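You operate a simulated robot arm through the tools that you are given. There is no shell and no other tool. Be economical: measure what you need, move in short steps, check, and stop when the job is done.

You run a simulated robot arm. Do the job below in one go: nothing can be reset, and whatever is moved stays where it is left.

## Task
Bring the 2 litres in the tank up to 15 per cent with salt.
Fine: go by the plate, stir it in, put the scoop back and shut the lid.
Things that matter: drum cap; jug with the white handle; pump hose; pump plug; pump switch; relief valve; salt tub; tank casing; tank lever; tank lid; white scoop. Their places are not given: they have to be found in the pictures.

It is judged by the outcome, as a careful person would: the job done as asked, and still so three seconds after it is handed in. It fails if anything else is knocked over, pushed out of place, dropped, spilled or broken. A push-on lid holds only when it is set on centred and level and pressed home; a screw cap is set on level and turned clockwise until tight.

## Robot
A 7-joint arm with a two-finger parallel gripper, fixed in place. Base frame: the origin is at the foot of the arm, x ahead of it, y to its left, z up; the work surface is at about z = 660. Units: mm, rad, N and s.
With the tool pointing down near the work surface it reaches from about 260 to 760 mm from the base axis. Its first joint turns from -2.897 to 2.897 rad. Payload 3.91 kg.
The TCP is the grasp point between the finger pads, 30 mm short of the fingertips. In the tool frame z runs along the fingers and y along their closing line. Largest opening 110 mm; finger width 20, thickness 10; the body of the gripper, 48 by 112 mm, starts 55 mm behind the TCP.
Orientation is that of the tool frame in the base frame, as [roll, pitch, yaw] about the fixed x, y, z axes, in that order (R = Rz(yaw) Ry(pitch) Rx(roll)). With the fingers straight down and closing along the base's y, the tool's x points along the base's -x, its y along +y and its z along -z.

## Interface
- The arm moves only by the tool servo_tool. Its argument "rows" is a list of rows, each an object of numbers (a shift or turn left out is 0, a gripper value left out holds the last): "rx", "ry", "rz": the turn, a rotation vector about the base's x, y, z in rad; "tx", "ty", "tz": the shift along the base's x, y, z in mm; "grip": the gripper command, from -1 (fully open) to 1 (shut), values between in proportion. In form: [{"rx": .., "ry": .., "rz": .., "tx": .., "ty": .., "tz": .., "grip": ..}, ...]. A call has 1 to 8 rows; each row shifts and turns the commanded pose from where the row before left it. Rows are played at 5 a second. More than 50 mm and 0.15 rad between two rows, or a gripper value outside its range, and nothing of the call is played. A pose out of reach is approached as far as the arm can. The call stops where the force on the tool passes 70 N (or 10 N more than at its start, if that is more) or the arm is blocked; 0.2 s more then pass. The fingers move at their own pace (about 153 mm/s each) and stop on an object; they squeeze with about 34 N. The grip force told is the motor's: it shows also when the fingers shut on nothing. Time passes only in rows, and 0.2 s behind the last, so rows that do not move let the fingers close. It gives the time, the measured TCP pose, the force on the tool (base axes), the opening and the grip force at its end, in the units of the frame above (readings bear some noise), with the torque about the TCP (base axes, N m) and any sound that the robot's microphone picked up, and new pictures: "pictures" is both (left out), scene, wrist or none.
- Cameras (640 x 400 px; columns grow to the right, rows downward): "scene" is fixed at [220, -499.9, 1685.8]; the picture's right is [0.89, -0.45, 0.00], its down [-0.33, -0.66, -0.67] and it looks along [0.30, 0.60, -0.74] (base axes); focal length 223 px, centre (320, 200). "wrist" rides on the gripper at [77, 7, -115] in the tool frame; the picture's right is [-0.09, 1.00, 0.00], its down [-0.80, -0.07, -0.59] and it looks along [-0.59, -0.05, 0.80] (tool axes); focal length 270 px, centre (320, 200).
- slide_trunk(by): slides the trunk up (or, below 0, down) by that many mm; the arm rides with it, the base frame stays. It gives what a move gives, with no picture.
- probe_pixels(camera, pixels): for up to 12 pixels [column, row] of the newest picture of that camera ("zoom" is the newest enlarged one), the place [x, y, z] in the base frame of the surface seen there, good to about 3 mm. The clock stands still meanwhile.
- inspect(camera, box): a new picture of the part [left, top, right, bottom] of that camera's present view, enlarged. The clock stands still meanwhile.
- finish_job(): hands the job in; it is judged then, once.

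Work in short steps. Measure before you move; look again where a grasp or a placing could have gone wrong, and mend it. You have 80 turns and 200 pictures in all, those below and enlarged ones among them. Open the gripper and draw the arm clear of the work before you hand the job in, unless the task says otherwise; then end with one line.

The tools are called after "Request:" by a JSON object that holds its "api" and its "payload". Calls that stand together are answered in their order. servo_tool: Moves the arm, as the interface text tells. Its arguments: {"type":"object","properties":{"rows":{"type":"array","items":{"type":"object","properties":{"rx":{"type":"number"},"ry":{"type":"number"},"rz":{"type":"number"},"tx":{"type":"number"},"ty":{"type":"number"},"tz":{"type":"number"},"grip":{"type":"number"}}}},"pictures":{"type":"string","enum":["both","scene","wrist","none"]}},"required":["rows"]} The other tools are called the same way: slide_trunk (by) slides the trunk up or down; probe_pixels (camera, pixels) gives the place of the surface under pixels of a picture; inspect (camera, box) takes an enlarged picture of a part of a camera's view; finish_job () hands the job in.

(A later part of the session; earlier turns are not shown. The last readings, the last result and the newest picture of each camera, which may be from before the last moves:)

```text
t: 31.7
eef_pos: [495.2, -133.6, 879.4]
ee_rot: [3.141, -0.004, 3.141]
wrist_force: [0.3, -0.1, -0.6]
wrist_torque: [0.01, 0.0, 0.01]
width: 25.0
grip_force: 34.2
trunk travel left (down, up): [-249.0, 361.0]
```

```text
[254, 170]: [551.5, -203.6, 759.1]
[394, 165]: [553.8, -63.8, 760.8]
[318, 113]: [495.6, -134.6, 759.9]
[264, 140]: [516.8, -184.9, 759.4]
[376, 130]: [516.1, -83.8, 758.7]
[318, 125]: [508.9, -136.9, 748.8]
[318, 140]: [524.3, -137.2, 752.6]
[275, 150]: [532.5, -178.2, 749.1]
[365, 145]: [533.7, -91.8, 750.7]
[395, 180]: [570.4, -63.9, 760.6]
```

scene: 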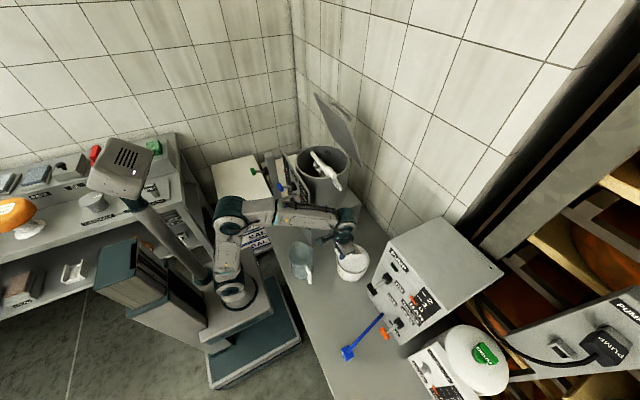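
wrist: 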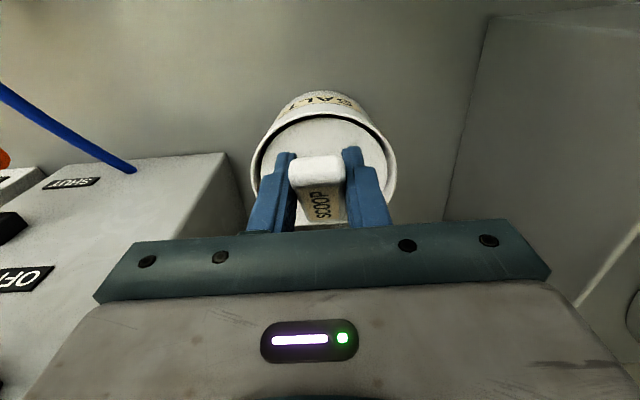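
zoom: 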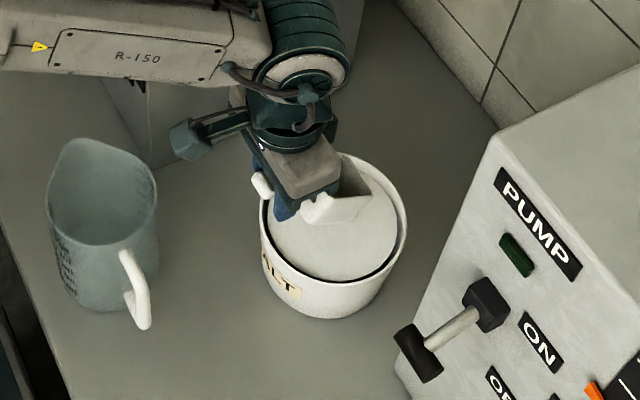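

The rim is at z≈760, its rear outer edge at x≈495, and the salt at 751. I'll add 0.2 rad of tilt and descend so the cup mouth digs in.

Request:
{"api": "servo_tool", "payload": {"rows": [{"ry": 0.1, "tx": 4}, {"ry": 0.1, "tx": 3}, {"tz": -40}, {"tz": -20}, {"tz": -14}, {"tz": -10}, {}], "pictures": "both"}}

```text
t: 33.3
eef_pos: [501.3, -132.4, 796.1]
ee_rot: [3.139, -0.202, -3.139]
wrist_force: [-0.2, 0.4, -1.4]
wrist_torque: [0.03, 0.05, 0.03]
width: 25.4
grip_force: 34.2
trunk travel left (down, up): [-249.0, 361.0]
```

scene: 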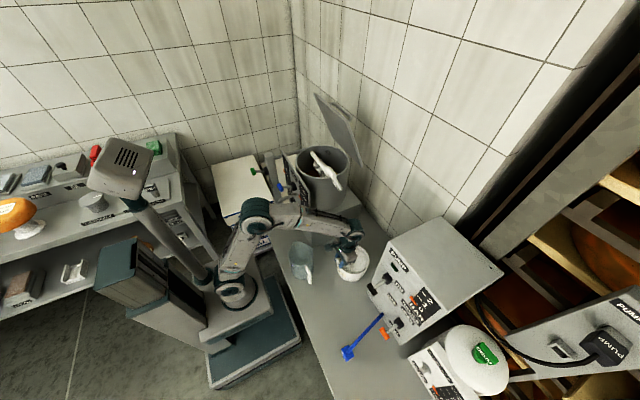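
wrist: 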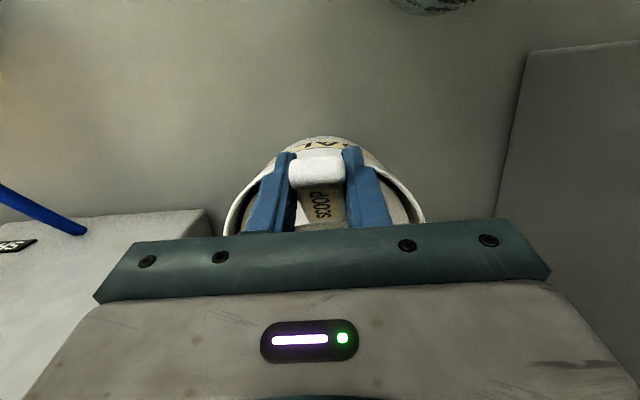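

No contact force, so the cup is in the salt. I'll push forward 28 mm, roll back to level and lift slowly.

Request:
{"api": "servo_tool", "payload": {"rows": [{"tx": 14}, {"tx": 14}, {"ry": -0.14, "tz": 1}, {"ry": -0.14, "tz": 1}, {"ry": -0.13, "tz": 1}, {"ry": -0.13, "tz": 1}, {"ry": -0.13, "tz": 2}, {"ry": -0.13, "tz": 4}], "pictures": "none"}}

Request:
{"api": "servo_tool", "payload": {"rows": [{"tz": 10}, {"tz": 20}, {"tz": 30}, {"tz": 20}, {}], "pictures": "both"}}

Request:
{"api": "inspect", "payload": {"camera": "scene", "box": [290, 210, 410, 300]}}

```text
t: 35.1
eef_pos: [531.0, -134.0, 807.4]
ee_rot: [-3.141, 0.602, -3.139]
wrist_force: [-1.3, 0.5, -2.1]
wrist_torque: [0.0, 0.1, -0.01]
width: 25.3
grip_force: 34.0
trunk travel left (down, up): [-249.0, 361.0]
```

```text
t: 36.3
eef_pos: [530.6, -131.1, 887.1]
ee_rot: [-3.141, 0.599, -3.14]
wrist_force: [0.2, 0.2, -1.5]
wrist_torque: [-0.03, 0.12, 0.0]
width: 25.0
grip_force: 34.2
trunk travel left (down, up): [-249.0, 361.0]
```

scene: 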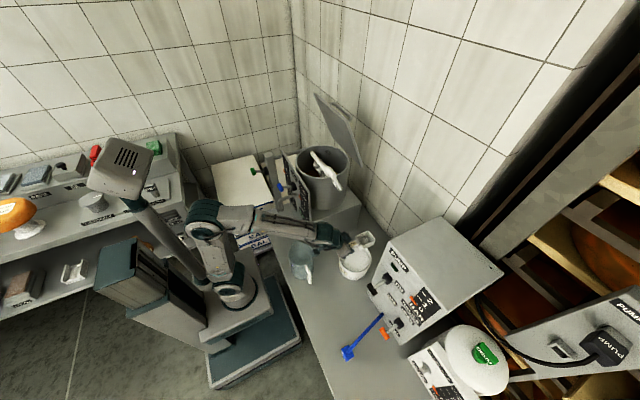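
wrist: 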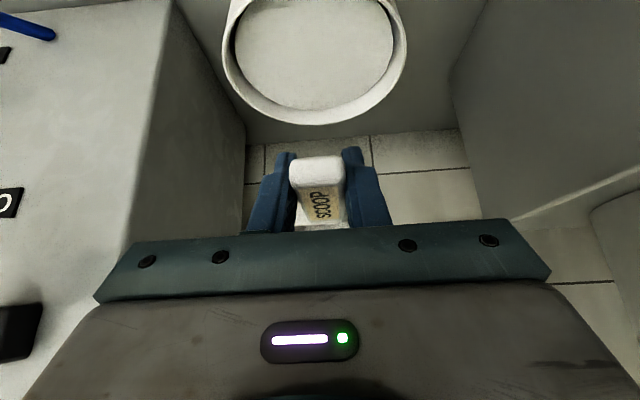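

```text
4.44 times, centred on (350, 255) of scene
```

zoom: 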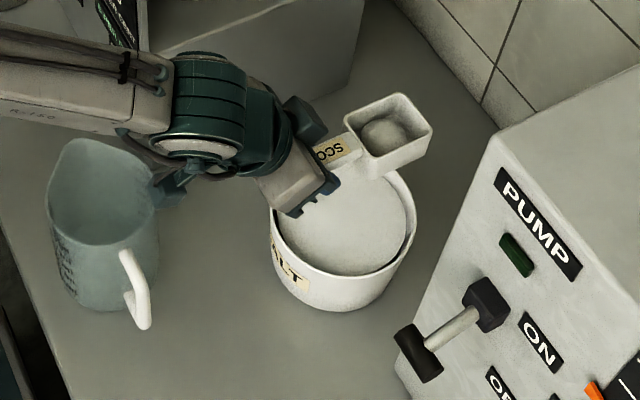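

There is a mound of salt in the cup. I'll zoom in to judge how full it is.

Request:
{"api": "inspect", "payload": {"camera": "scene", "box": [345, 222, 385, 252]}}

Request:
{"api": "probe_pixels", "payload": {"camera": "scene", "pixels": [[362, 237], [358, 239], [361, 241], [364, 240], [367, 243], [357, 236], [363, 230], [370, 236], [361, 234]]}}

```text
13.33 times, centred on (365, 237) of scene
```

zoom: 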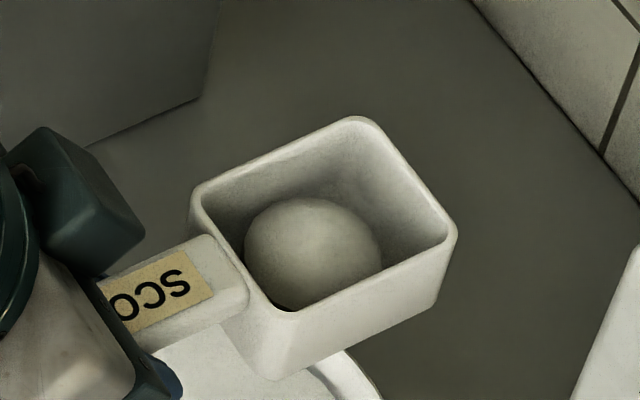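

```text
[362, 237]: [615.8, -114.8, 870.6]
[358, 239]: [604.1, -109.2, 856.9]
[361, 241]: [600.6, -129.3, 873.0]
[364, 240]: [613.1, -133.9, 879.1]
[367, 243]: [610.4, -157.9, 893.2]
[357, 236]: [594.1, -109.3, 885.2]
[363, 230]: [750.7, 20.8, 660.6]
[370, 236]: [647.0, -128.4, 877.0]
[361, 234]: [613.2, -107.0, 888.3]
```

The load shows as a ball, and the wrist torque rose by about 0.1 N·m, which is roughly 100 g and so one full scoop. I'll keep it level, retract a little from the tub and raise the trunk.

Request:
{"api": "servo_tool", "payload": {"rows": [{"tx": -30, "tz": 20}, {"tx": -30, "tz": 20}, {"tx": -20, "tz": 10}], "pictures": "none"}}

Request:
{"api": "slide_trunk", "payload": {"by": 320}}

Request:
{"api": "servo_tool", "payload": {"rows": [{}], "pictures": "both"}}

```text
t: 37.1
eef_pos: [449.2, -133.4, 936.5]
ee_rot: [3.141, 0.598, -3.14]
wrist_force: [-0.3, 0.2, -0.7]
wrist_torque: [0.01, 0.06, 0.03]
width: 25.2
grip_force: 33.8
trunk travel left (down, up): [-249.0, 361.0]
```

```text
t: 40.2
eef_pos: [450.0, -132.8, 1256.7]
ee_rot: [-3.141, 0.599, -3.139]
wrist_force: [-0.7, 0.1, -1.8]
wrist_torque: [0.01, 0.07, 0.02]
width: 25.2
grip_force: 34.5
trunk travel left (down, up): [-569.0, 41.0]
```

```text
t: 40.6
eef_pos: [448.9, -131.5, 1256.2]
ee_rot: [3.14, 0.599, -3.139]
wrist_force: [-0.4, -0.8, -1.1]
wrist_torque: [0.0, 0.07, 0.01]
width: 25.1
grip_force: 33.5
trunk travel left (down, up): [-569.0, 41.0]
```

scene: 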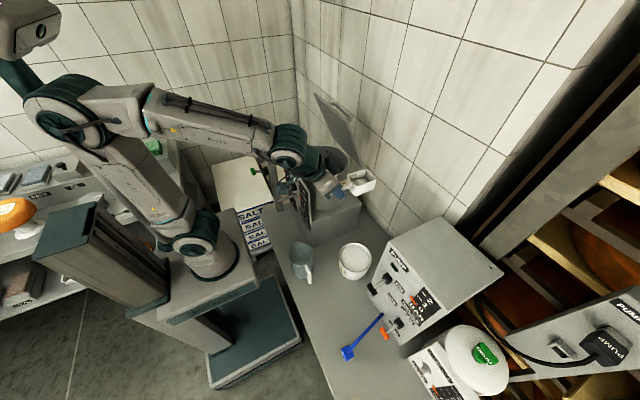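
wrist: 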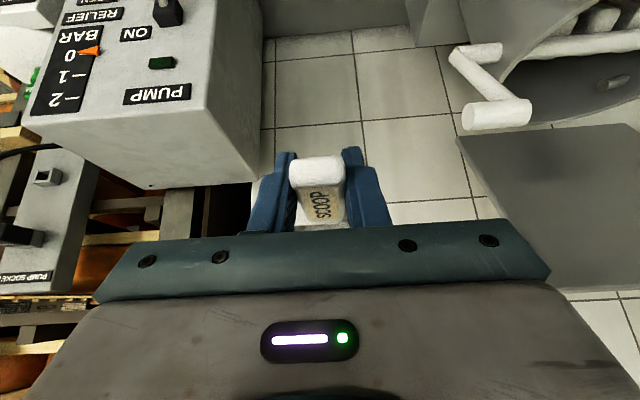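

The cup still holds its load. I'll move it level over the tank to y≈192, 35 mm above the crank's top.

Request:
{"api": "servo_tool", "payload": {"rows": [{"ty": 40}, {"ty": 42}, {"ty": 42}, {"ty": 42}, {"ty": 42}, {"ty": 42}, {"ty": 42}, {"ty": 32}], "pictures": "both"}}

Request:
{"api": "inspect", "payload": {"camera": "scene", "box": [250, 80, 410, 220]}}

```text
t: 42.5
eef_pos: [450.0, 192.4, 1256.7]
ee_rot: [-3.141, 0.599, -3.138]
wrist_force: [-0.3, -0.2, -1.9]
wrist_torque: [0.03, 0.11, -0.02]
width: 25.3
grip_force: 34.0
trunk travel left (down, up): [-569.0, 41.0]
```

scene: 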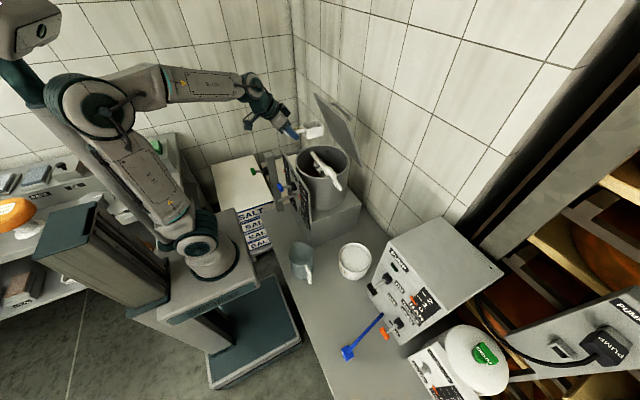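
wrist: 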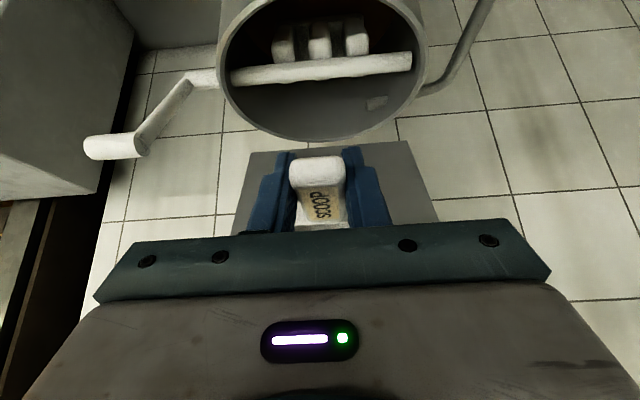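

```text
2.86 times, centred on (330, 150) of scene
```

zoom: 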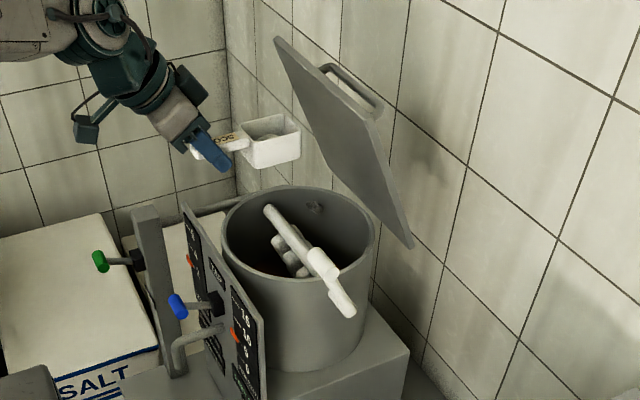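

The cup is over the tank opening. I'll lower it a little and tip the nose down by 1.0 rad.

Request:
{"api": "servo_tool", "payload": {"rows": [{"tz": -30}, {"ry": 0.14, "tx": 5}, {"ry": 0.14, "tx": 5}, {"ry": 0.14, "tx": 5}, {"ry": 0.14, "tx": 5}, {"ry": 0.15, "tx": 5}, {"ry": 0.15}, {"ry": 0.15}], "pictures": "both"}}

Request:
{"api": "inspect", "payload": {"camera": "scene", "box": [250, 80, 410, 220]}}

```text
t: 44.2
eef_pos: [476.7, 191.3, 1227.1]
ee_rot: [-3.142, -0.414, -3.139]
wrist_force: [0.5, 0.6, -1.8]
wrist_torque: [0.0, 0.03, -0.03]
width: 25.4
grip_force: 34.0
trunk travel left (down, up): [-569.0, 41.0]
```

scene: 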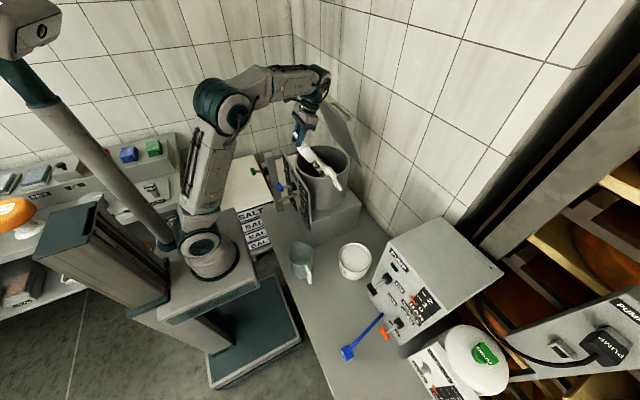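
wrist: 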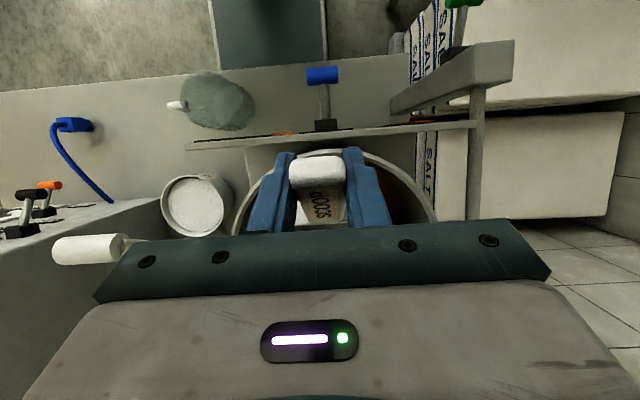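

```text
2.86 times, centred on (330, 150) of scene
```

zoom: 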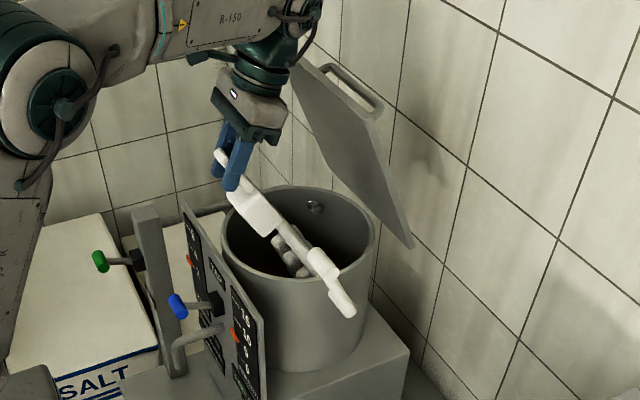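

The lid is clear of the hand. I'll tip 0.3 rad more to be sure the cup empties, shake lightly by pausing, then check.

Request:
{"api": "servo_tool", "payload": {"rows": [{"ry": 0.15, "tx": -5}, {"ry": 0.15, "tx": -5}, {}, {}], "pictures": "scene"}}

Request:
{"api": "servo_tool", "payload": {"rows": [{"ry": -0.15, "tz": 2}, {"ry": -0.15, "tz": 2}, {"ry": -0.15, "tz": 2}, {"ry": -0.15, "tz": 4}, {"ry": -0.15, "tz": 5}, {"ry": -0.15, "tz": 5}, {"ry": -0.15, "tx": -5, "tz": 5}, {"ry": -0.15, "tx": -5, "tz": 5}], "pictures": "scene"}}

Request:
{"api": "inspect", "payload": {"camera": "scene", "box": [250, 80, 410, 220]}}

```text
t: 45.2
eef_pos: [466.1, 191.2, 1227.3]
ee_rot: [3.138, -0.712, -3.14]
wrist_force: [0.2, 0.8, 0.5]
wrist_torque: [-0.05, -0.04, -0.02]
width: 25.3
grip_force: 34.1
trunk travel left (down, up): [-569.0, 41.0]
```

scene: 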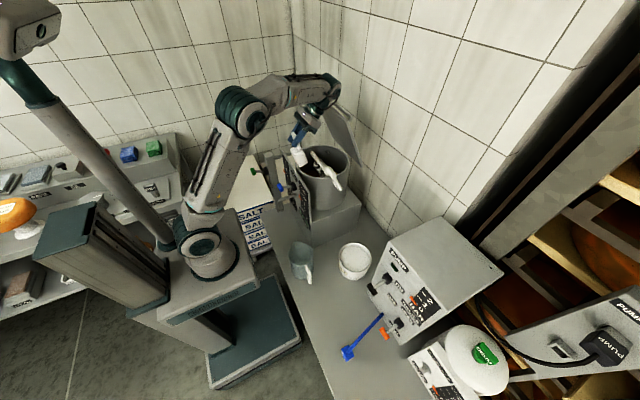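

```text
t: 47.0
eef_pos: [454.0, 190.8, 1257.5]
ee_rot: [3.141, 0.49, -3.14]
wrist_force: [0.4, -0.8, -0.6]
wrist_torque: [0.02, 0.02, -0.02]
width: 25.3
grip_force: 34.1
trunk travel left (down, up): [-569.0, 41.0]
```

scene: 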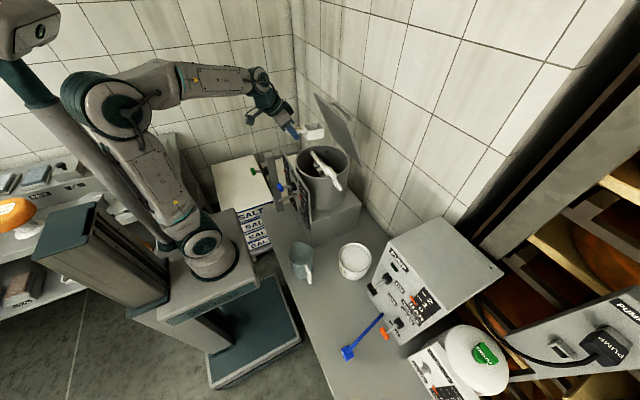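

```text
2.86 times, centred on (330, 150) of scene
```

zoom: 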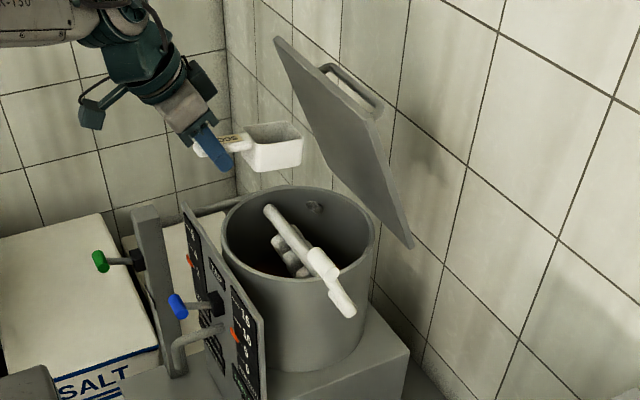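

The cup is empty. I'll check the gauge and readout and look into the tank.

Request:
{"api": "inspect", "payload": {"camera": "scene", "box": [296, 170, 336, 220]}}

Request:
{"api": "inspect", "payload": {"camera": "scene", "box": [300, 140, 350, 180]}}

```text
8.00 times, centred on (316, 195) of scene
```

zoom: 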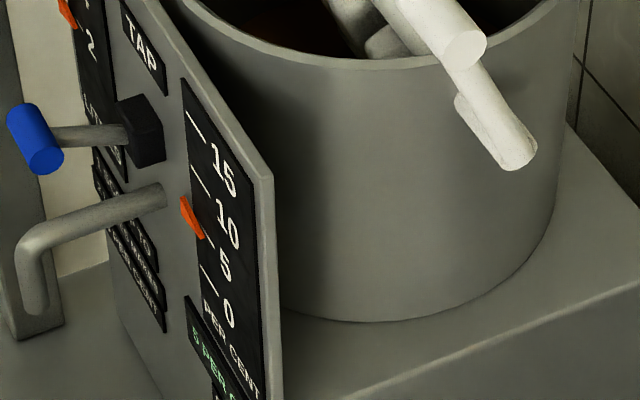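

```text
10.00 times, centred on (325, 160) of scene
```

zoom: 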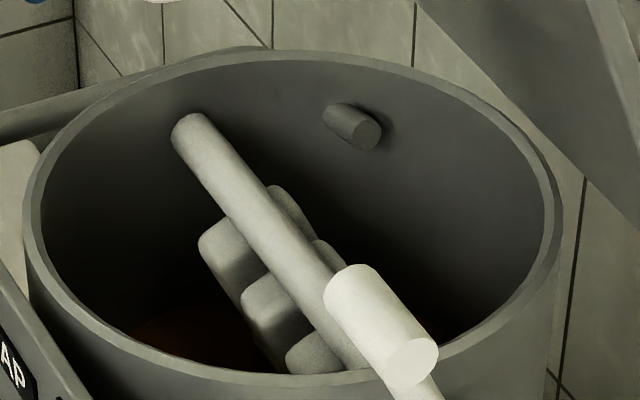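

The gauge still reads 5, so it presumably updates once stirred. Now back for the second scoop: reverse over the crank and drop the trunk.

Request:
{"api": "servo_tool", "payload": {"rows": [{"ty": -42}, {"ty": -42}, {"ty": -42}, {"ty": -42}, {"ty": -42}, {"ty": -42}, {"ty": -42}, {"ty": -30, "ry": -0.11}], "pictures": "none"}}

Request:
{"api": "slide_trunk", "payload": {"by": -320}}

Request:
{"api": "servo_tool", "payload": {"rows": [{"ry": 0.14, "tx": 12}, {"ry": 0.14, "tx": 12}, {"ry": 0.14, "tx": 12}, {"ry": 0.14, "tx": 12, "tz": -30}, {"ry": 0.14, "tz": -30}, {"ry": 0.1}, {}], "pictures": "both"}}

```text
t: 48.9
eef_pos: [455.6, -133.6, 1257.0]
ee_rot: [-3.141, 0.602, -3.14]
wrist_force: [0.4, 0.1, -1.5]
wrist_torque: [-0.01, 0.03, 0.01]
width: 25.2
grip_force: 34.3
trunk travel left (down, up): [-569.0, 41.0]
```

```text
t: 52.0
eef_pos: [455.1, -132.9, 937.2]
ee_rot: [-3.142, 0.598, -3.141]
wrist_force: [-0.9, -0.7, -0.2]
wrist_torque: [-0.01, 0.07, 0.01]
width: 24.9
grip_force: 34.2
trunk travel left (down, up): [-249.0, 361.0]
```

```text
t: 53.6
eef_pos: [504.5, -132.2, 876.6]
ee_rot: [3.14, -0.203, -3.139]
wrist_force: [0.4, 0.2, -1.1]
wrist_torque: [0.02, 0.04, 0.0]
width: 25.1
grip_force: 33.6
trunk travel left (down, up): [-249.0, 361.0]
```

scene: 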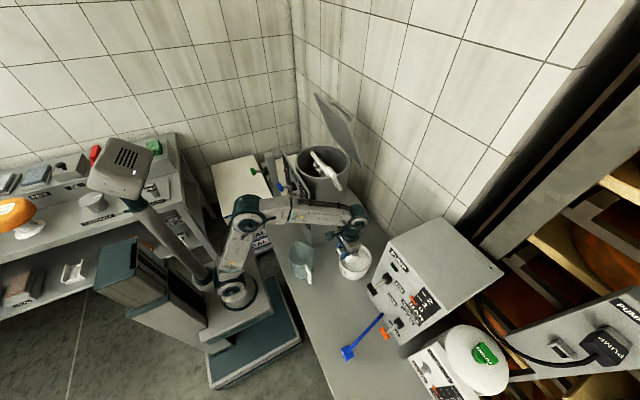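
wrist: 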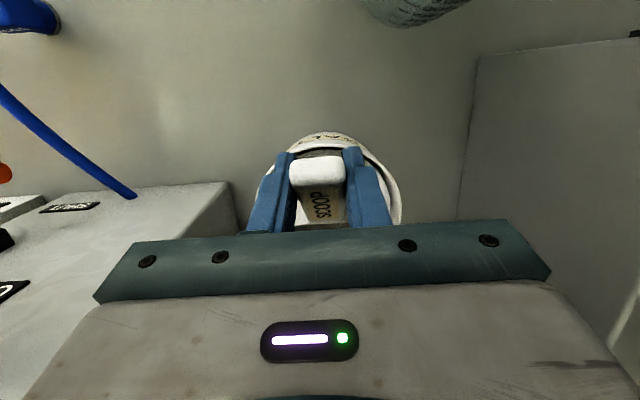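

Same pose as before the first dip. I'll repeat the plunge, push, level and lift.

Request:
{"api": "servo_tool", "payload": {"rows": [{"tx": -3, "tz": -40}, {"tz": -20}, {"tz": -12}, {"tz": -9}, {}, {"tx": 14}, {"tx": 14}], "pictures": "none"}}

Request:
{"api": "servo_tool", "payload": {"rows": [{"ry": -0.14, "tz": 1}, {"ry": -0.14, "tz": 1}, {"ry": -0.13, "tz": 1}, {"ry": -0.13, "tz": 1}, {"ry": -0.13, "tz": 2}, {"ry": -0.13, "tz": 4}, {"tz": 10}, {"tz": 20}], "pictures": "none"}}

Request:
{"api": "servo_tool", "payload": {"rows": [{"tz": 30}, {"tz": 20}, {"tx": -30, "tz": 20}, {"tx": -30, "tz": 20}, {"tx": -20, "tz": 10}, {}], "pictures": "scene"}}

Request:
{"api": "inspect", "payload": {"camera": "scene", "box": [310, 200, 400, 280]}}

```text
t: 55.2
eef_pos: [529.2, -134.0, 795.0]
ee_rot: [3.141, -0.2, -3.141]
wrist_force: [-0.1, 0.1, -1.3]
wrist_torque: [0.02, 0.07, -0.01]
width: 25.2
grip_force: 33.6
trunk travel left (down, up): [-249.0, 361.0]
```

```text
t: 57.0
eef_pos: [528.1, -132.9, 834.2]
ee_rot: [-3.14, 0.599, -3.137]
wrist_force: [0.7, 0.3, -1.0]
wrist_torque: [-0.02, 0.08, -0.02]
width: 25.1
grip_force: 33.8
trunk travel left (down, up): [-249.0, 361.0]
```

```text
t: 58.4
eef_pos: [449.7, -132.2, 934.8]
ee_rot: [-3.14, 0.598, -3.14]
wrist_force: [0.1, 0.4, -1.0]
wrist_torque: [-0.01, 0.09, 0.0]
width: 25.4
grip_force: 33.5
trunk travel left (down, up): [-249.0, 361.0]
```

scene: 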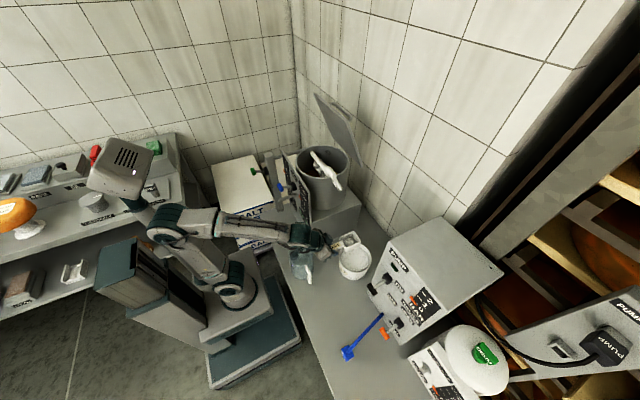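

```text
5.00 times, centred on (355, 240) of scene
```

zoom: 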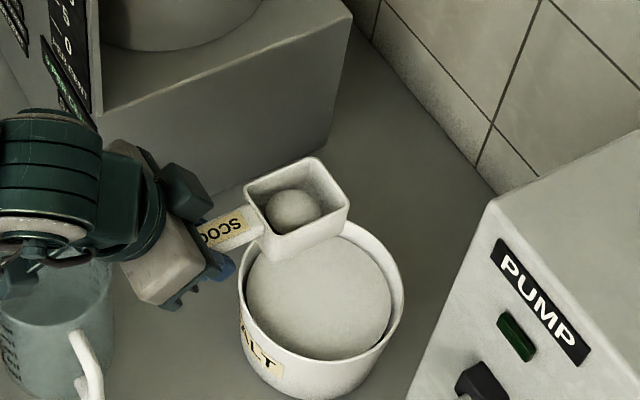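

The cup has the same full load again. I'll raise the trunk and carry it to the tank by the same route.

Request:
{"api": "slide_trunk", "payload": {"by": 320}}

Request:
{"api": "servo_tool", "payload": {"rows": [{"ty": 40}, {"ty": 42}, {"ty": 42}, {"ty": 42}, {"ty": 42}, {"ty": 42}, {"ty": 42}, {"ty": 32}], "pictures": "scene"}}

Request:
{"api": "servo_tool", "payload": {"rows": [{"tz": -30}, {"ry": 0.14, "tx": 5}, {"ry": 0.14, "tx": 5}, {"ry": 0.14, "tx": 5}, {"ry": 0.14, "tx": 5}, {"ry": 0.15, "tx": 5}, {"ry": 0.15}, {"ry": 0.15}], "pictures": "none"}}

Request:
{"api": "servo_tool", "payload": {"rows": [{"ry": 0.15, "tx": -5}, {"ry": 0.15, "tx": -5}, {}, {}, {}], "pictures": "none"}}

Request:
{"api": "servo_tool", "payload": {"rows": [{"ry": -0.15, "tz": 2}, {"ry": -0.15, "tz": 2}, {"ry": -0.15, "tz": 2}, {"ry": -0.15, "tz": 4}, {"ry": -0.15, "tz": 5}, {"ry": -0.15, "tz": 5}, {"ry": -0.15, "tx": -5, "tz": 5}, {"ry": -0.15, "tx": -5, "tz": 5}], "pictures": "scene"}}

Request:
{"api": "inspect", "payload": {"camera": "scene", "box": [250, 80, 410, 220]}}

```text
t: 61.6
eef_pos: [449.3, -132.3, 1254.2]
ee_rot: [-3.14, 0.599, -3.139]
wrist_force: [-0.7, -0.7, -2.2]
wrist_torque: [0.02, 0.08, 0.01]
width: 25.3
grip_force: 34.4
trunk travel left (down, up): [-569.0, 41.0]
```

```text
t: 63.4
eef_pos: [451.1, 192.1, 1256.1]
ee_rot: [-3.141, 0.599, -3.137]
wrist_force: [-0.3, 0.9, -1.8]
wrist_torque: [-0.01, 0.09, -0.03]
width: 25.2
grip_force: 34.1
trunk travel left (down, up): [-569.0, 41.0]
```

scene: 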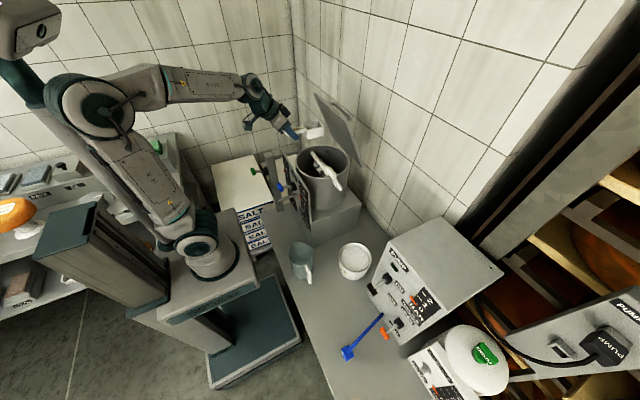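

```text
t: 65.2
eef_pos: [475.9, 191.2, 1225.4]
ee_rot: [3.141, -0.415, -3.14]
wrist_force: [-0.9, 0.5, -1.1]
wrist_torque: [0.0, 0.04, -0.03]
width: 25.1
grip_force: 33.8
trunk travel left (down, up): [-569.0, 41.0]
```

```text
t: 66.4
eef_pos: [463.0, 190.9, 1225.4]
ee_rot: [3.139, -0.71, -3.139]
wrist_force: [-0.2, -0.3, -0.4]
wrist_torque: [-0.04, -0.03, 0.01]
width: 25.0
grip_force: 34.4
trunk travel left (down, up): [-569.0, 41.0]
```

```text
t: 68.2
eef_pos: [452.9, 191.8, 1256.8]
ee_rot: [3.141, 0.492, -3.14]
wrist_force: [0.3, -0.5, -0.5]
wrist_torque: [0.0, 0.0, -0.01]
width: 25.0
grip_force: 34.0
trunk travel left (down, up): [-569.0, 41.0]
```

scene: 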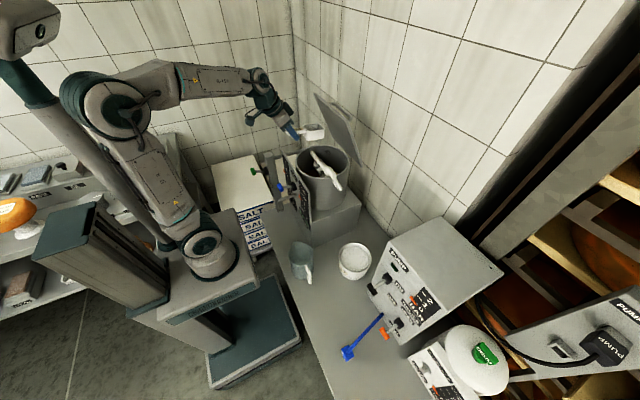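

```text
2.86 times, centred on (330, 150) of scene
```

zoom: 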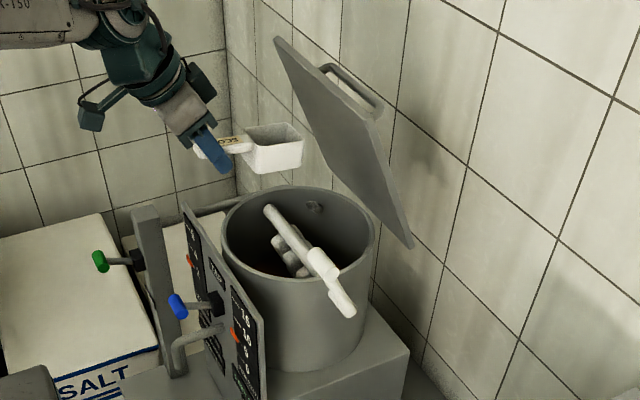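

Empty again. Now the scoop goes back to where it lay, TCP (335,-254.8,694) with pitch 0.6.

Request:
{"api": "servo_tool", "payload": {"rows": [{"ty": -42}, {"ty": -42}, {"ty": -42}, {"ty": -42}, {"ty": -42}, {"ty": -42}, {"ty": -42}, {"ty": -40, "ry": -0.11}], "pictures": "none"}}

Request:
{"api": "servo_tool", "payload": {"rows": [{"ty": -40, "tx": -40}, {"ty": -40, "tx": -40}, {"ty": -32.8, "tx": -38}], "pictures": "none"}}

Request:
{"api": "slide_trunk", "payload": {"by": -320}}

Request:
{"api": "servo_tool", "payload": {"rows": [{"tz": -45}, {"tz": -45}, {"tz": -45}, {"tz": -45}, {}], "pictures": "both"}}

```text
t: 70.0
eef_pos: [452.4, -144.2, 1256.2]
ee_rot: [-3.141, 0.601, -3.14]
wrist_force: [-0.3, 0.8, -0.6]
wrist_torque: [0.0, 0.02, 0.02]
width: 25.0
grip_force: 34.6
trunk travel left (down, up): [-569.0, 41.0]
```

```text
refused: row 1 steps farther than a row can; nothing moved
```

```text
t: 73.2
eef_pos: [452.1, -142.8, 935.0]
ee_rot: [-3.14, 0.599, -3.141]
wrist_force: [0.6, 0.5, -0.3]
wrist_torque: [-0.01, 0.04, -0.01]
width: 25.2
grip_force: 34.1
trunk travel left (down, up): [-249.0, 361.0]
```

```text
t: 74.4
eef_pos: [450.3, -143.3, 755.0]
ee_rot: [-3.138, 0.598, -3.139]
wrist_force: [-1.2, 0.4, 7.7]
wrist_torque: [0.09, -0.48, 0.02]
width: 25.1
grip_force: 34.7
trunk travel left (down, up): [-249.0, 361.0]
```

scene: 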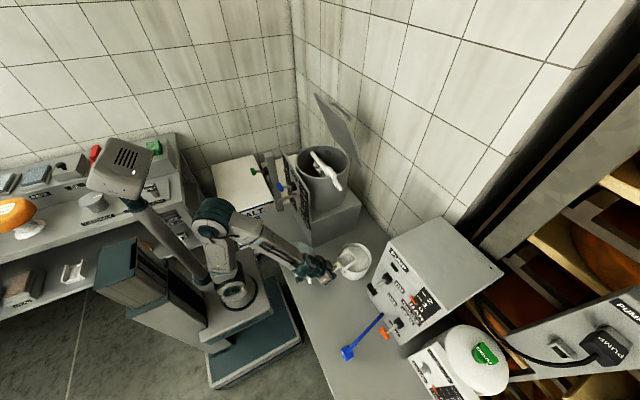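
wrist: 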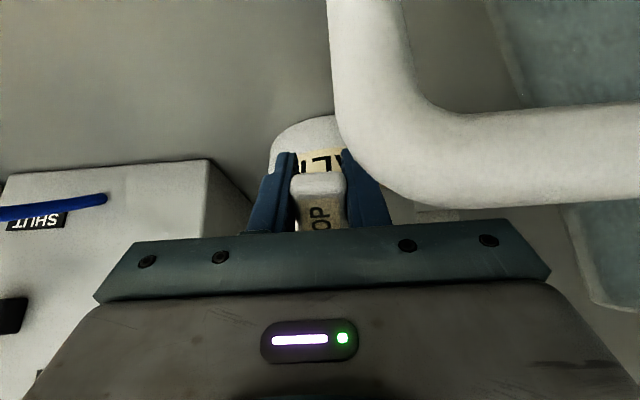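

One move was refused, so the descent happened in the wrong place. The scoop has touched the tub rim with about 8 N, and the jug handle is very close to the wrist camera. I'll look before moving.

Request:
{"api": "inspect", "payload": {"camera": "scene", "box": [270, 210, 400, 310]}}

Request:
{"api": "probe_pixels", "payload": {"camera": "wrist", "pixels": [[380, 150], [350, 50], [550, 160], [550, 60], [600, 300], [275, 150], [310, 160], [320, 180]]}}

```text
4.00 times, centred on (335, 260) of scene
```

zoom: 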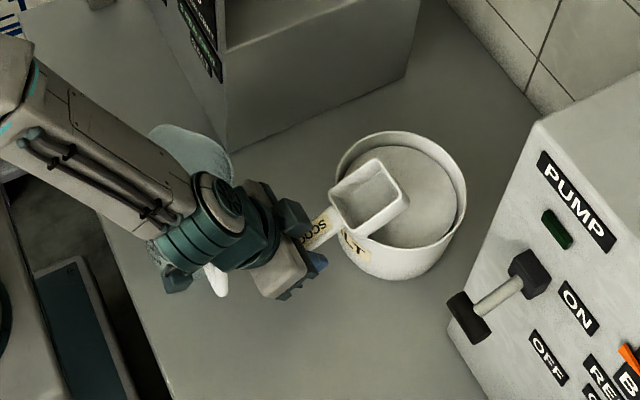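

```text
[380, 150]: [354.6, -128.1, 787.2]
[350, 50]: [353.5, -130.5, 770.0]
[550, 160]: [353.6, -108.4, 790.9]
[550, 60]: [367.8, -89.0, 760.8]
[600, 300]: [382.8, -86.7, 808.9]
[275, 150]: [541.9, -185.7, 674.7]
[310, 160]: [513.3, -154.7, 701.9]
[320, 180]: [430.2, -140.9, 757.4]
```

The jug appears unmoved (handle end still near (308,283)) and the tub looks in place. I'll go straight back up and inspect the scoop and the tub.

Request:
{"api": "servo_tool", "payload": {"rows": [{"tz": 10}, {"tz": 30}, {"tz": 45}, {"tz": 45}, {"tz": 45}, {}], "pictures": "both"}}

Request:
{"api": "inspect", "payload": {"camera": "scene", "box": [270, 210, 400, 310]}}

Request:
{"api": "probe_pixels", "payload": {"camera": "wrist", "pixels": [[320, 165], [320, 180], [320, 200], [320, 220]]}}

```text
t: 75.8
eef_pos: [452.5, -143.0, 930.0]
ee_rot: [-3.14, 0.599, -3.139]
wrist_force: [0.4, 1.0, -0.3]
wrist_torque: [-0.03, 0.01, 0.0]
width: 24.7
grip_force: 33.7
trunk travel left (down, up): [-249.0, 361.0]
```

scene: 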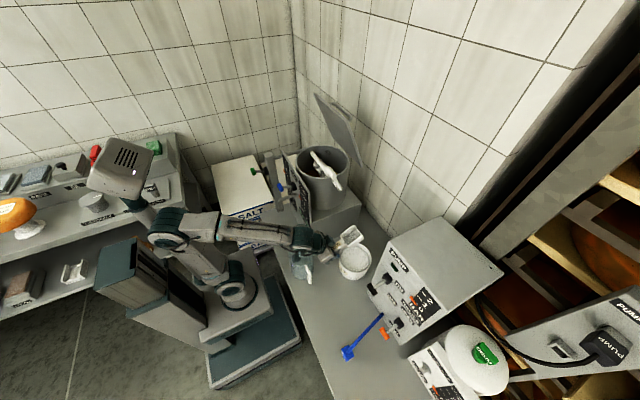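
wrist: 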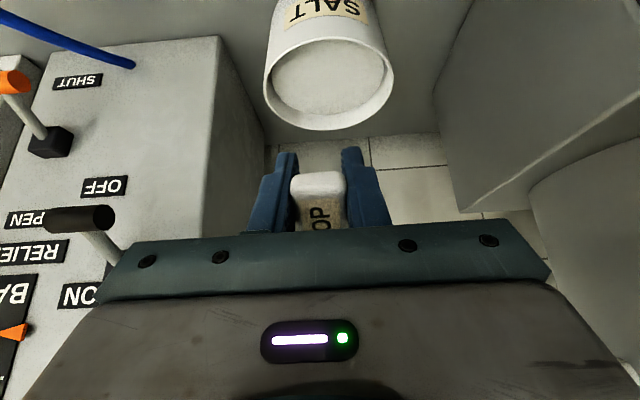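

```text
4.00 times, centred on (335, 260) of scene
```

zoom: 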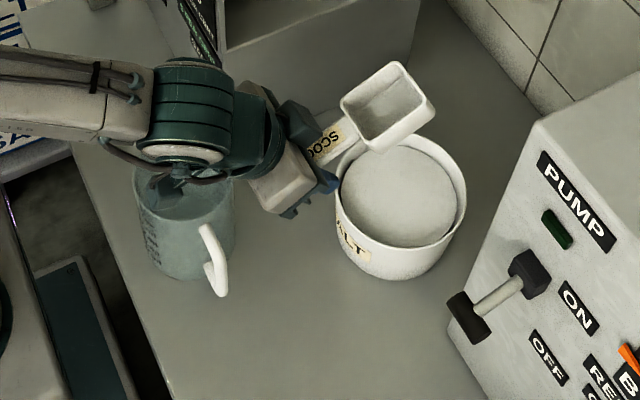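

```text
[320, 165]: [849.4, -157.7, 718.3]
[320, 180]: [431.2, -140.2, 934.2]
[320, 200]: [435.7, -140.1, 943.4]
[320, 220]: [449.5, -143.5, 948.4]
```

The tub and jug are in place, but the scoop has tilted nose-up in the grip. I'll measure its rim to find the angle.

Request:
{"api": "inspect", "payload": {"camera": "scene", "box": [325, 215, 373, 255]}}

```text
10.00 times, centred on (349, 235) of scene
```

zoom: 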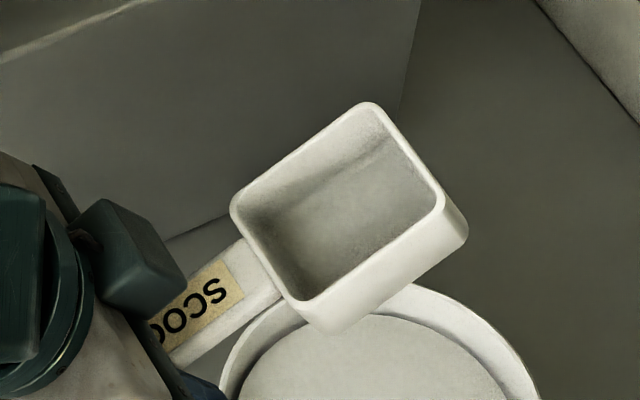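

Request:
{"api": "probe_pixels", "payload": {"camera": "zoom", "pixels": [[240, 225], [290, 290], [368, 108], [440, 195], [260, 255], [405, 150], [375, 250], [200, 290], [250, 280], [225, 270], [460, 240], [330, 320]]}}

```text
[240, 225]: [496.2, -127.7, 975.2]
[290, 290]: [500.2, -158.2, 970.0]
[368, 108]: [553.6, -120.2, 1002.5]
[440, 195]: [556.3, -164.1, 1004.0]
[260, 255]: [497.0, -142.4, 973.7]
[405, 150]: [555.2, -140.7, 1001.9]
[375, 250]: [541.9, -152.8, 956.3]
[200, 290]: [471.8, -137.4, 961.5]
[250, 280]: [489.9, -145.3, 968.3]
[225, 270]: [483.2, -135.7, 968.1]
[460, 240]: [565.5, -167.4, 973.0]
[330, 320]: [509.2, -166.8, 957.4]
```

The scoop is nose-up by about 0.47 rad and sits some 13 mm higher in the fingers; the cup is empty. I'll move back over its home spot and rotate the tool to level the scoop.

Request:
{"api": "servo_tool", "payload": {"rows": [{"tx": -30, "ty": -30}, {"tx": -30, "ty": -30}, {"tx": -30, "ty": -30}, {"tx": -33, "ty": -21.5}, {"ry": 0.15}, {"ry": 0.15}, {"ry": 0.15}, {"ry": 0.02}], "pictures": "none"}}

Request:
{"api": "servo_tool", "payload": {"rows": [{"tz": -45}, {"tz": -45}, {"tz": -45}, {"tz": -40}, {}], "pictures": "both"}}

Request:
{"api": "inspect", "payload": {"camera": "scene", "box": [300, 260, 380, 320]}}

```text
t: 77.6
eef_pos: [330.4, -254.3, 930.6]
ee_rot: [-3.141, 0.127, -3.141]
wrist_force: [0.3, -0.3, -1.0]
wrist_torque: [0.03, 0.02, 0.0]
width: 24.8
grip_force: 34.2
trunk travel left (down, up): [-249.0, 361.0]
```

```text
t: 78.8
eef_pos: [329.0, -254.8, 754.0]
ee_rot: [3.141, 0.129, -3.14]
wrist_force: [0.3, -0.3, -0.8]
wrist_torque: [0.01, 0.04, 0.0]
width: 24.8
grip_force: 34.4
trunk travel left (down, up): [-249.0, 361.0]
```

scene: 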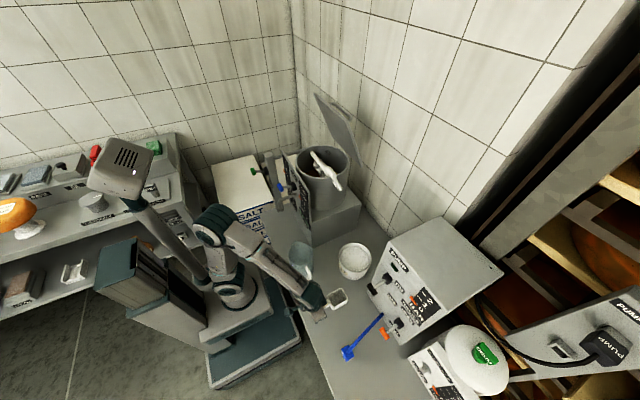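
wrist: 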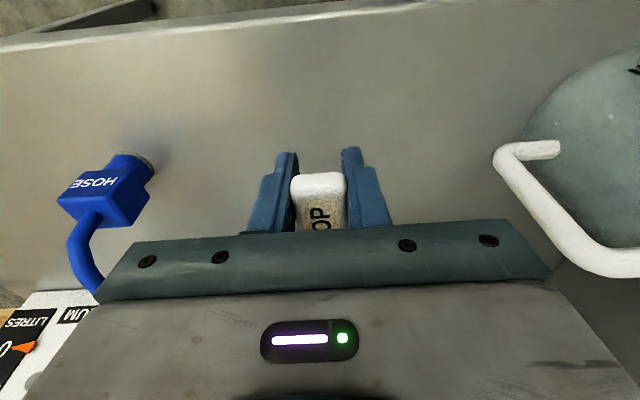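

```text
6.67 times, centred on (340, 290) of scene
```

zoom: 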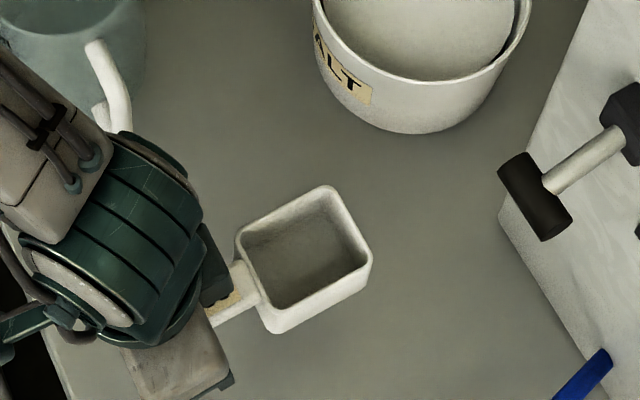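

I'll verify the scoop's levelness and its rim height relative to the TCP.

Request:
{"api": "probe_pixels", "payload": {"camera": "zoom", "pixels": [[244, 245], [266, 290], [325, 190], [365, 255], [255, 270], [348, 222], [300, 300], [368, 268], [275, 330]]}}

```text
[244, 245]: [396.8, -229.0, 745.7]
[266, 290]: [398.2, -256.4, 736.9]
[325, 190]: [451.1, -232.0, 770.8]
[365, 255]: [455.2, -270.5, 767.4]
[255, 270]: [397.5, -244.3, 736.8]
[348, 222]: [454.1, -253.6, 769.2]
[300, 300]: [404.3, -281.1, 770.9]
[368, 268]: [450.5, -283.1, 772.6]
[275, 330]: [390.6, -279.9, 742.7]
```

The rim sits at TCP+17, level. The fingertips are lower than the cup bottom, so I'll tip the nose down 0.1 rad to touch its front edge to the table and then loosen gently.

Request:
{"api": "servo_tool", "payload": {"rows": [{"ry": 0.1}, {"tz": -35}, {"tz": -15}, {"tz": -6}, {"tz": -4}, {}], "pictures": "wrist"}}

```text
t: 80.2
eef_pos: [329.1, -254.5, 695.5]
ee_rot: [-3.141, 0.028, -3.14]
wrist_force: [-0.5, 0.2, -0.8]
wrist_torque: [-0.01, 0.0, 0.04]
width: 24.9
grip_force: 34.1
trunk travel left (down, up): [-249.0, 361.0]
```

wrist: 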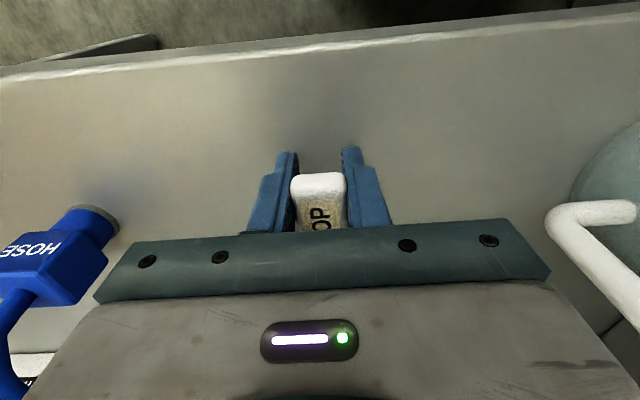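

No contact yet. I'll go down 2 mm more, then ease the fingers open.

Request:
{"api": "servo_tool", "payload": {"rows": [{"tz": -1}, {"tz": -1}, {}], "pictures": "none"}}

Request:
{"api": "servo_tool", "payload": {"rows": [{"grip": 0.53}, {}, {"grip": 0.45}, {}, {"grip": 0.1}, {}], "pictures": "both"}}

Request:
{"api": "inspect", "payload": {"camera": "scene", "box": [300, 260, 380, 320]}}

```text
t: 81.0
eef_pos: [328.7, -255.0, 694.1]
ee_rot: [-3.141, 0.027, -3.14]
wrist_force: [-0.1, 1.1, 8.5]
wrist_torque: [0.0, -1.02, 0.07]
width: 25.2
grip_force: 34.2
trunk travel left (down, up): [-249.0, 361.0]
```

```text
t: 82.4
eef_pos: [330.1, -254.1, 693.7]
ee_rot: [-3.141, 0.03, -3.138]
wrist_force: [-0.8, 0.0, 0.2]
wrist_torque: [-0.04, 0.0, 0.04]
width: 49.1
grip_force: 0.1
trunk travel left (down, up): [-249.0, 361.0]
```

scene: 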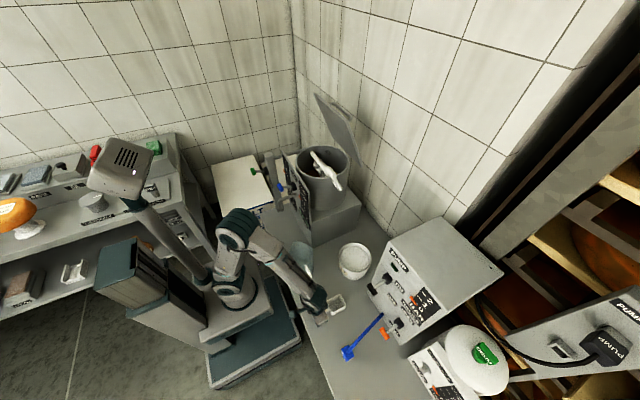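
wrist: 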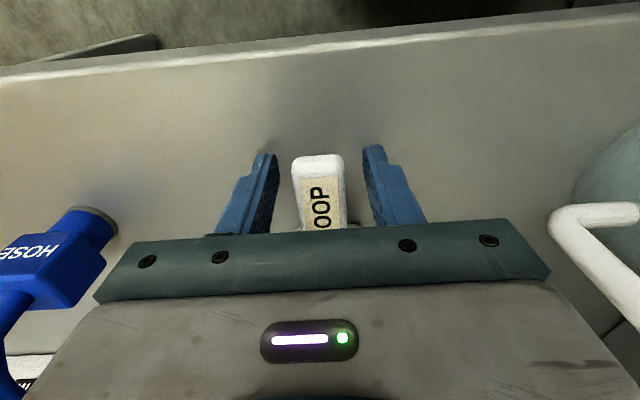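

```text
6.67 times, centred on (340, 290) of scene
```

zoom: 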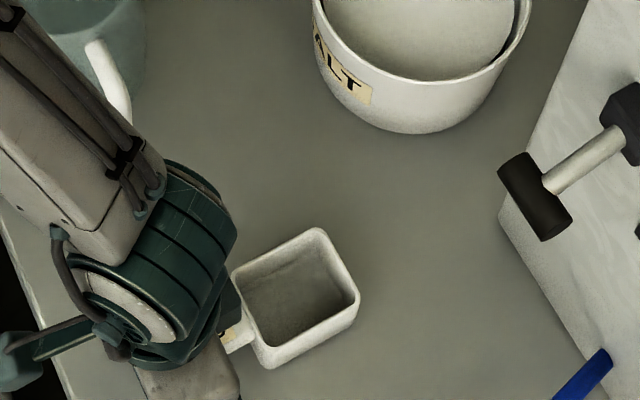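

The scoop is set down flat. I'll raise the hand straight up and compare its place with the original.

Request:
{"api": "servo_tool", "payload": {"rows": [{"tz": 20}, {"tz": 45}, {"tz": 45}, {"tz": 45}, {"tz": 45}], "pictures": "both"}}

Request:
{"api": "probe_pixels", "payload": {"camera": "wrist", "pixels": [[323, 66], [325, 85], [326, 105], [327, 116], [311, 177], [331, 155]]}}

```text
t: 83.6
eef_pos: [328.0, -253.2, 894.5]
ee_rot: [3.141, 0.028, -3.14]
wrist_force: [0.1, 0.3, -0.1]
wrist_torque: [0.04, 0.02, 0.01]
width: 49.6
grip_force: 0.0
trunk travel left (down, up): [-249.0, 361.0]
```

scene: 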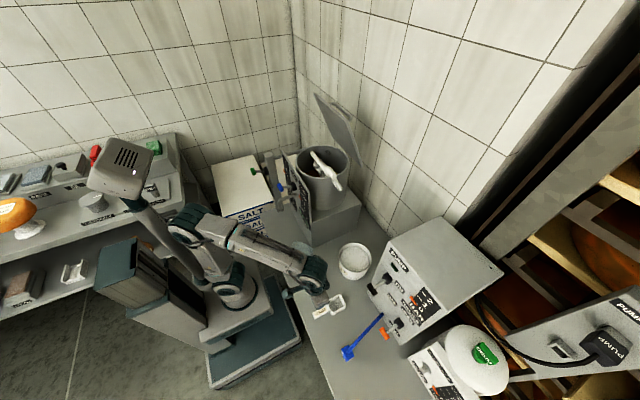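
wrist: 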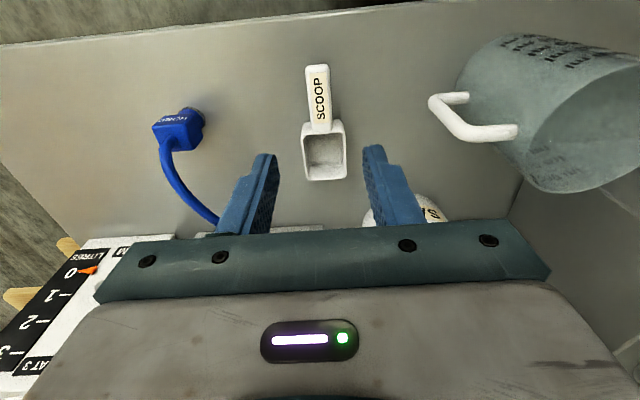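

```text
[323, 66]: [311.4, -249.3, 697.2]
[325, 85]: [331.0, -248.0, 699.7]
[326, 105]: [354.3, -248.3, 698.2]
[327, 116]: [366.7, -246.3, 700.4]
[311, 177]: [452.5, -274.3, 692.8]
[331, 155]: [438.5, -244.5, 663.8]
```

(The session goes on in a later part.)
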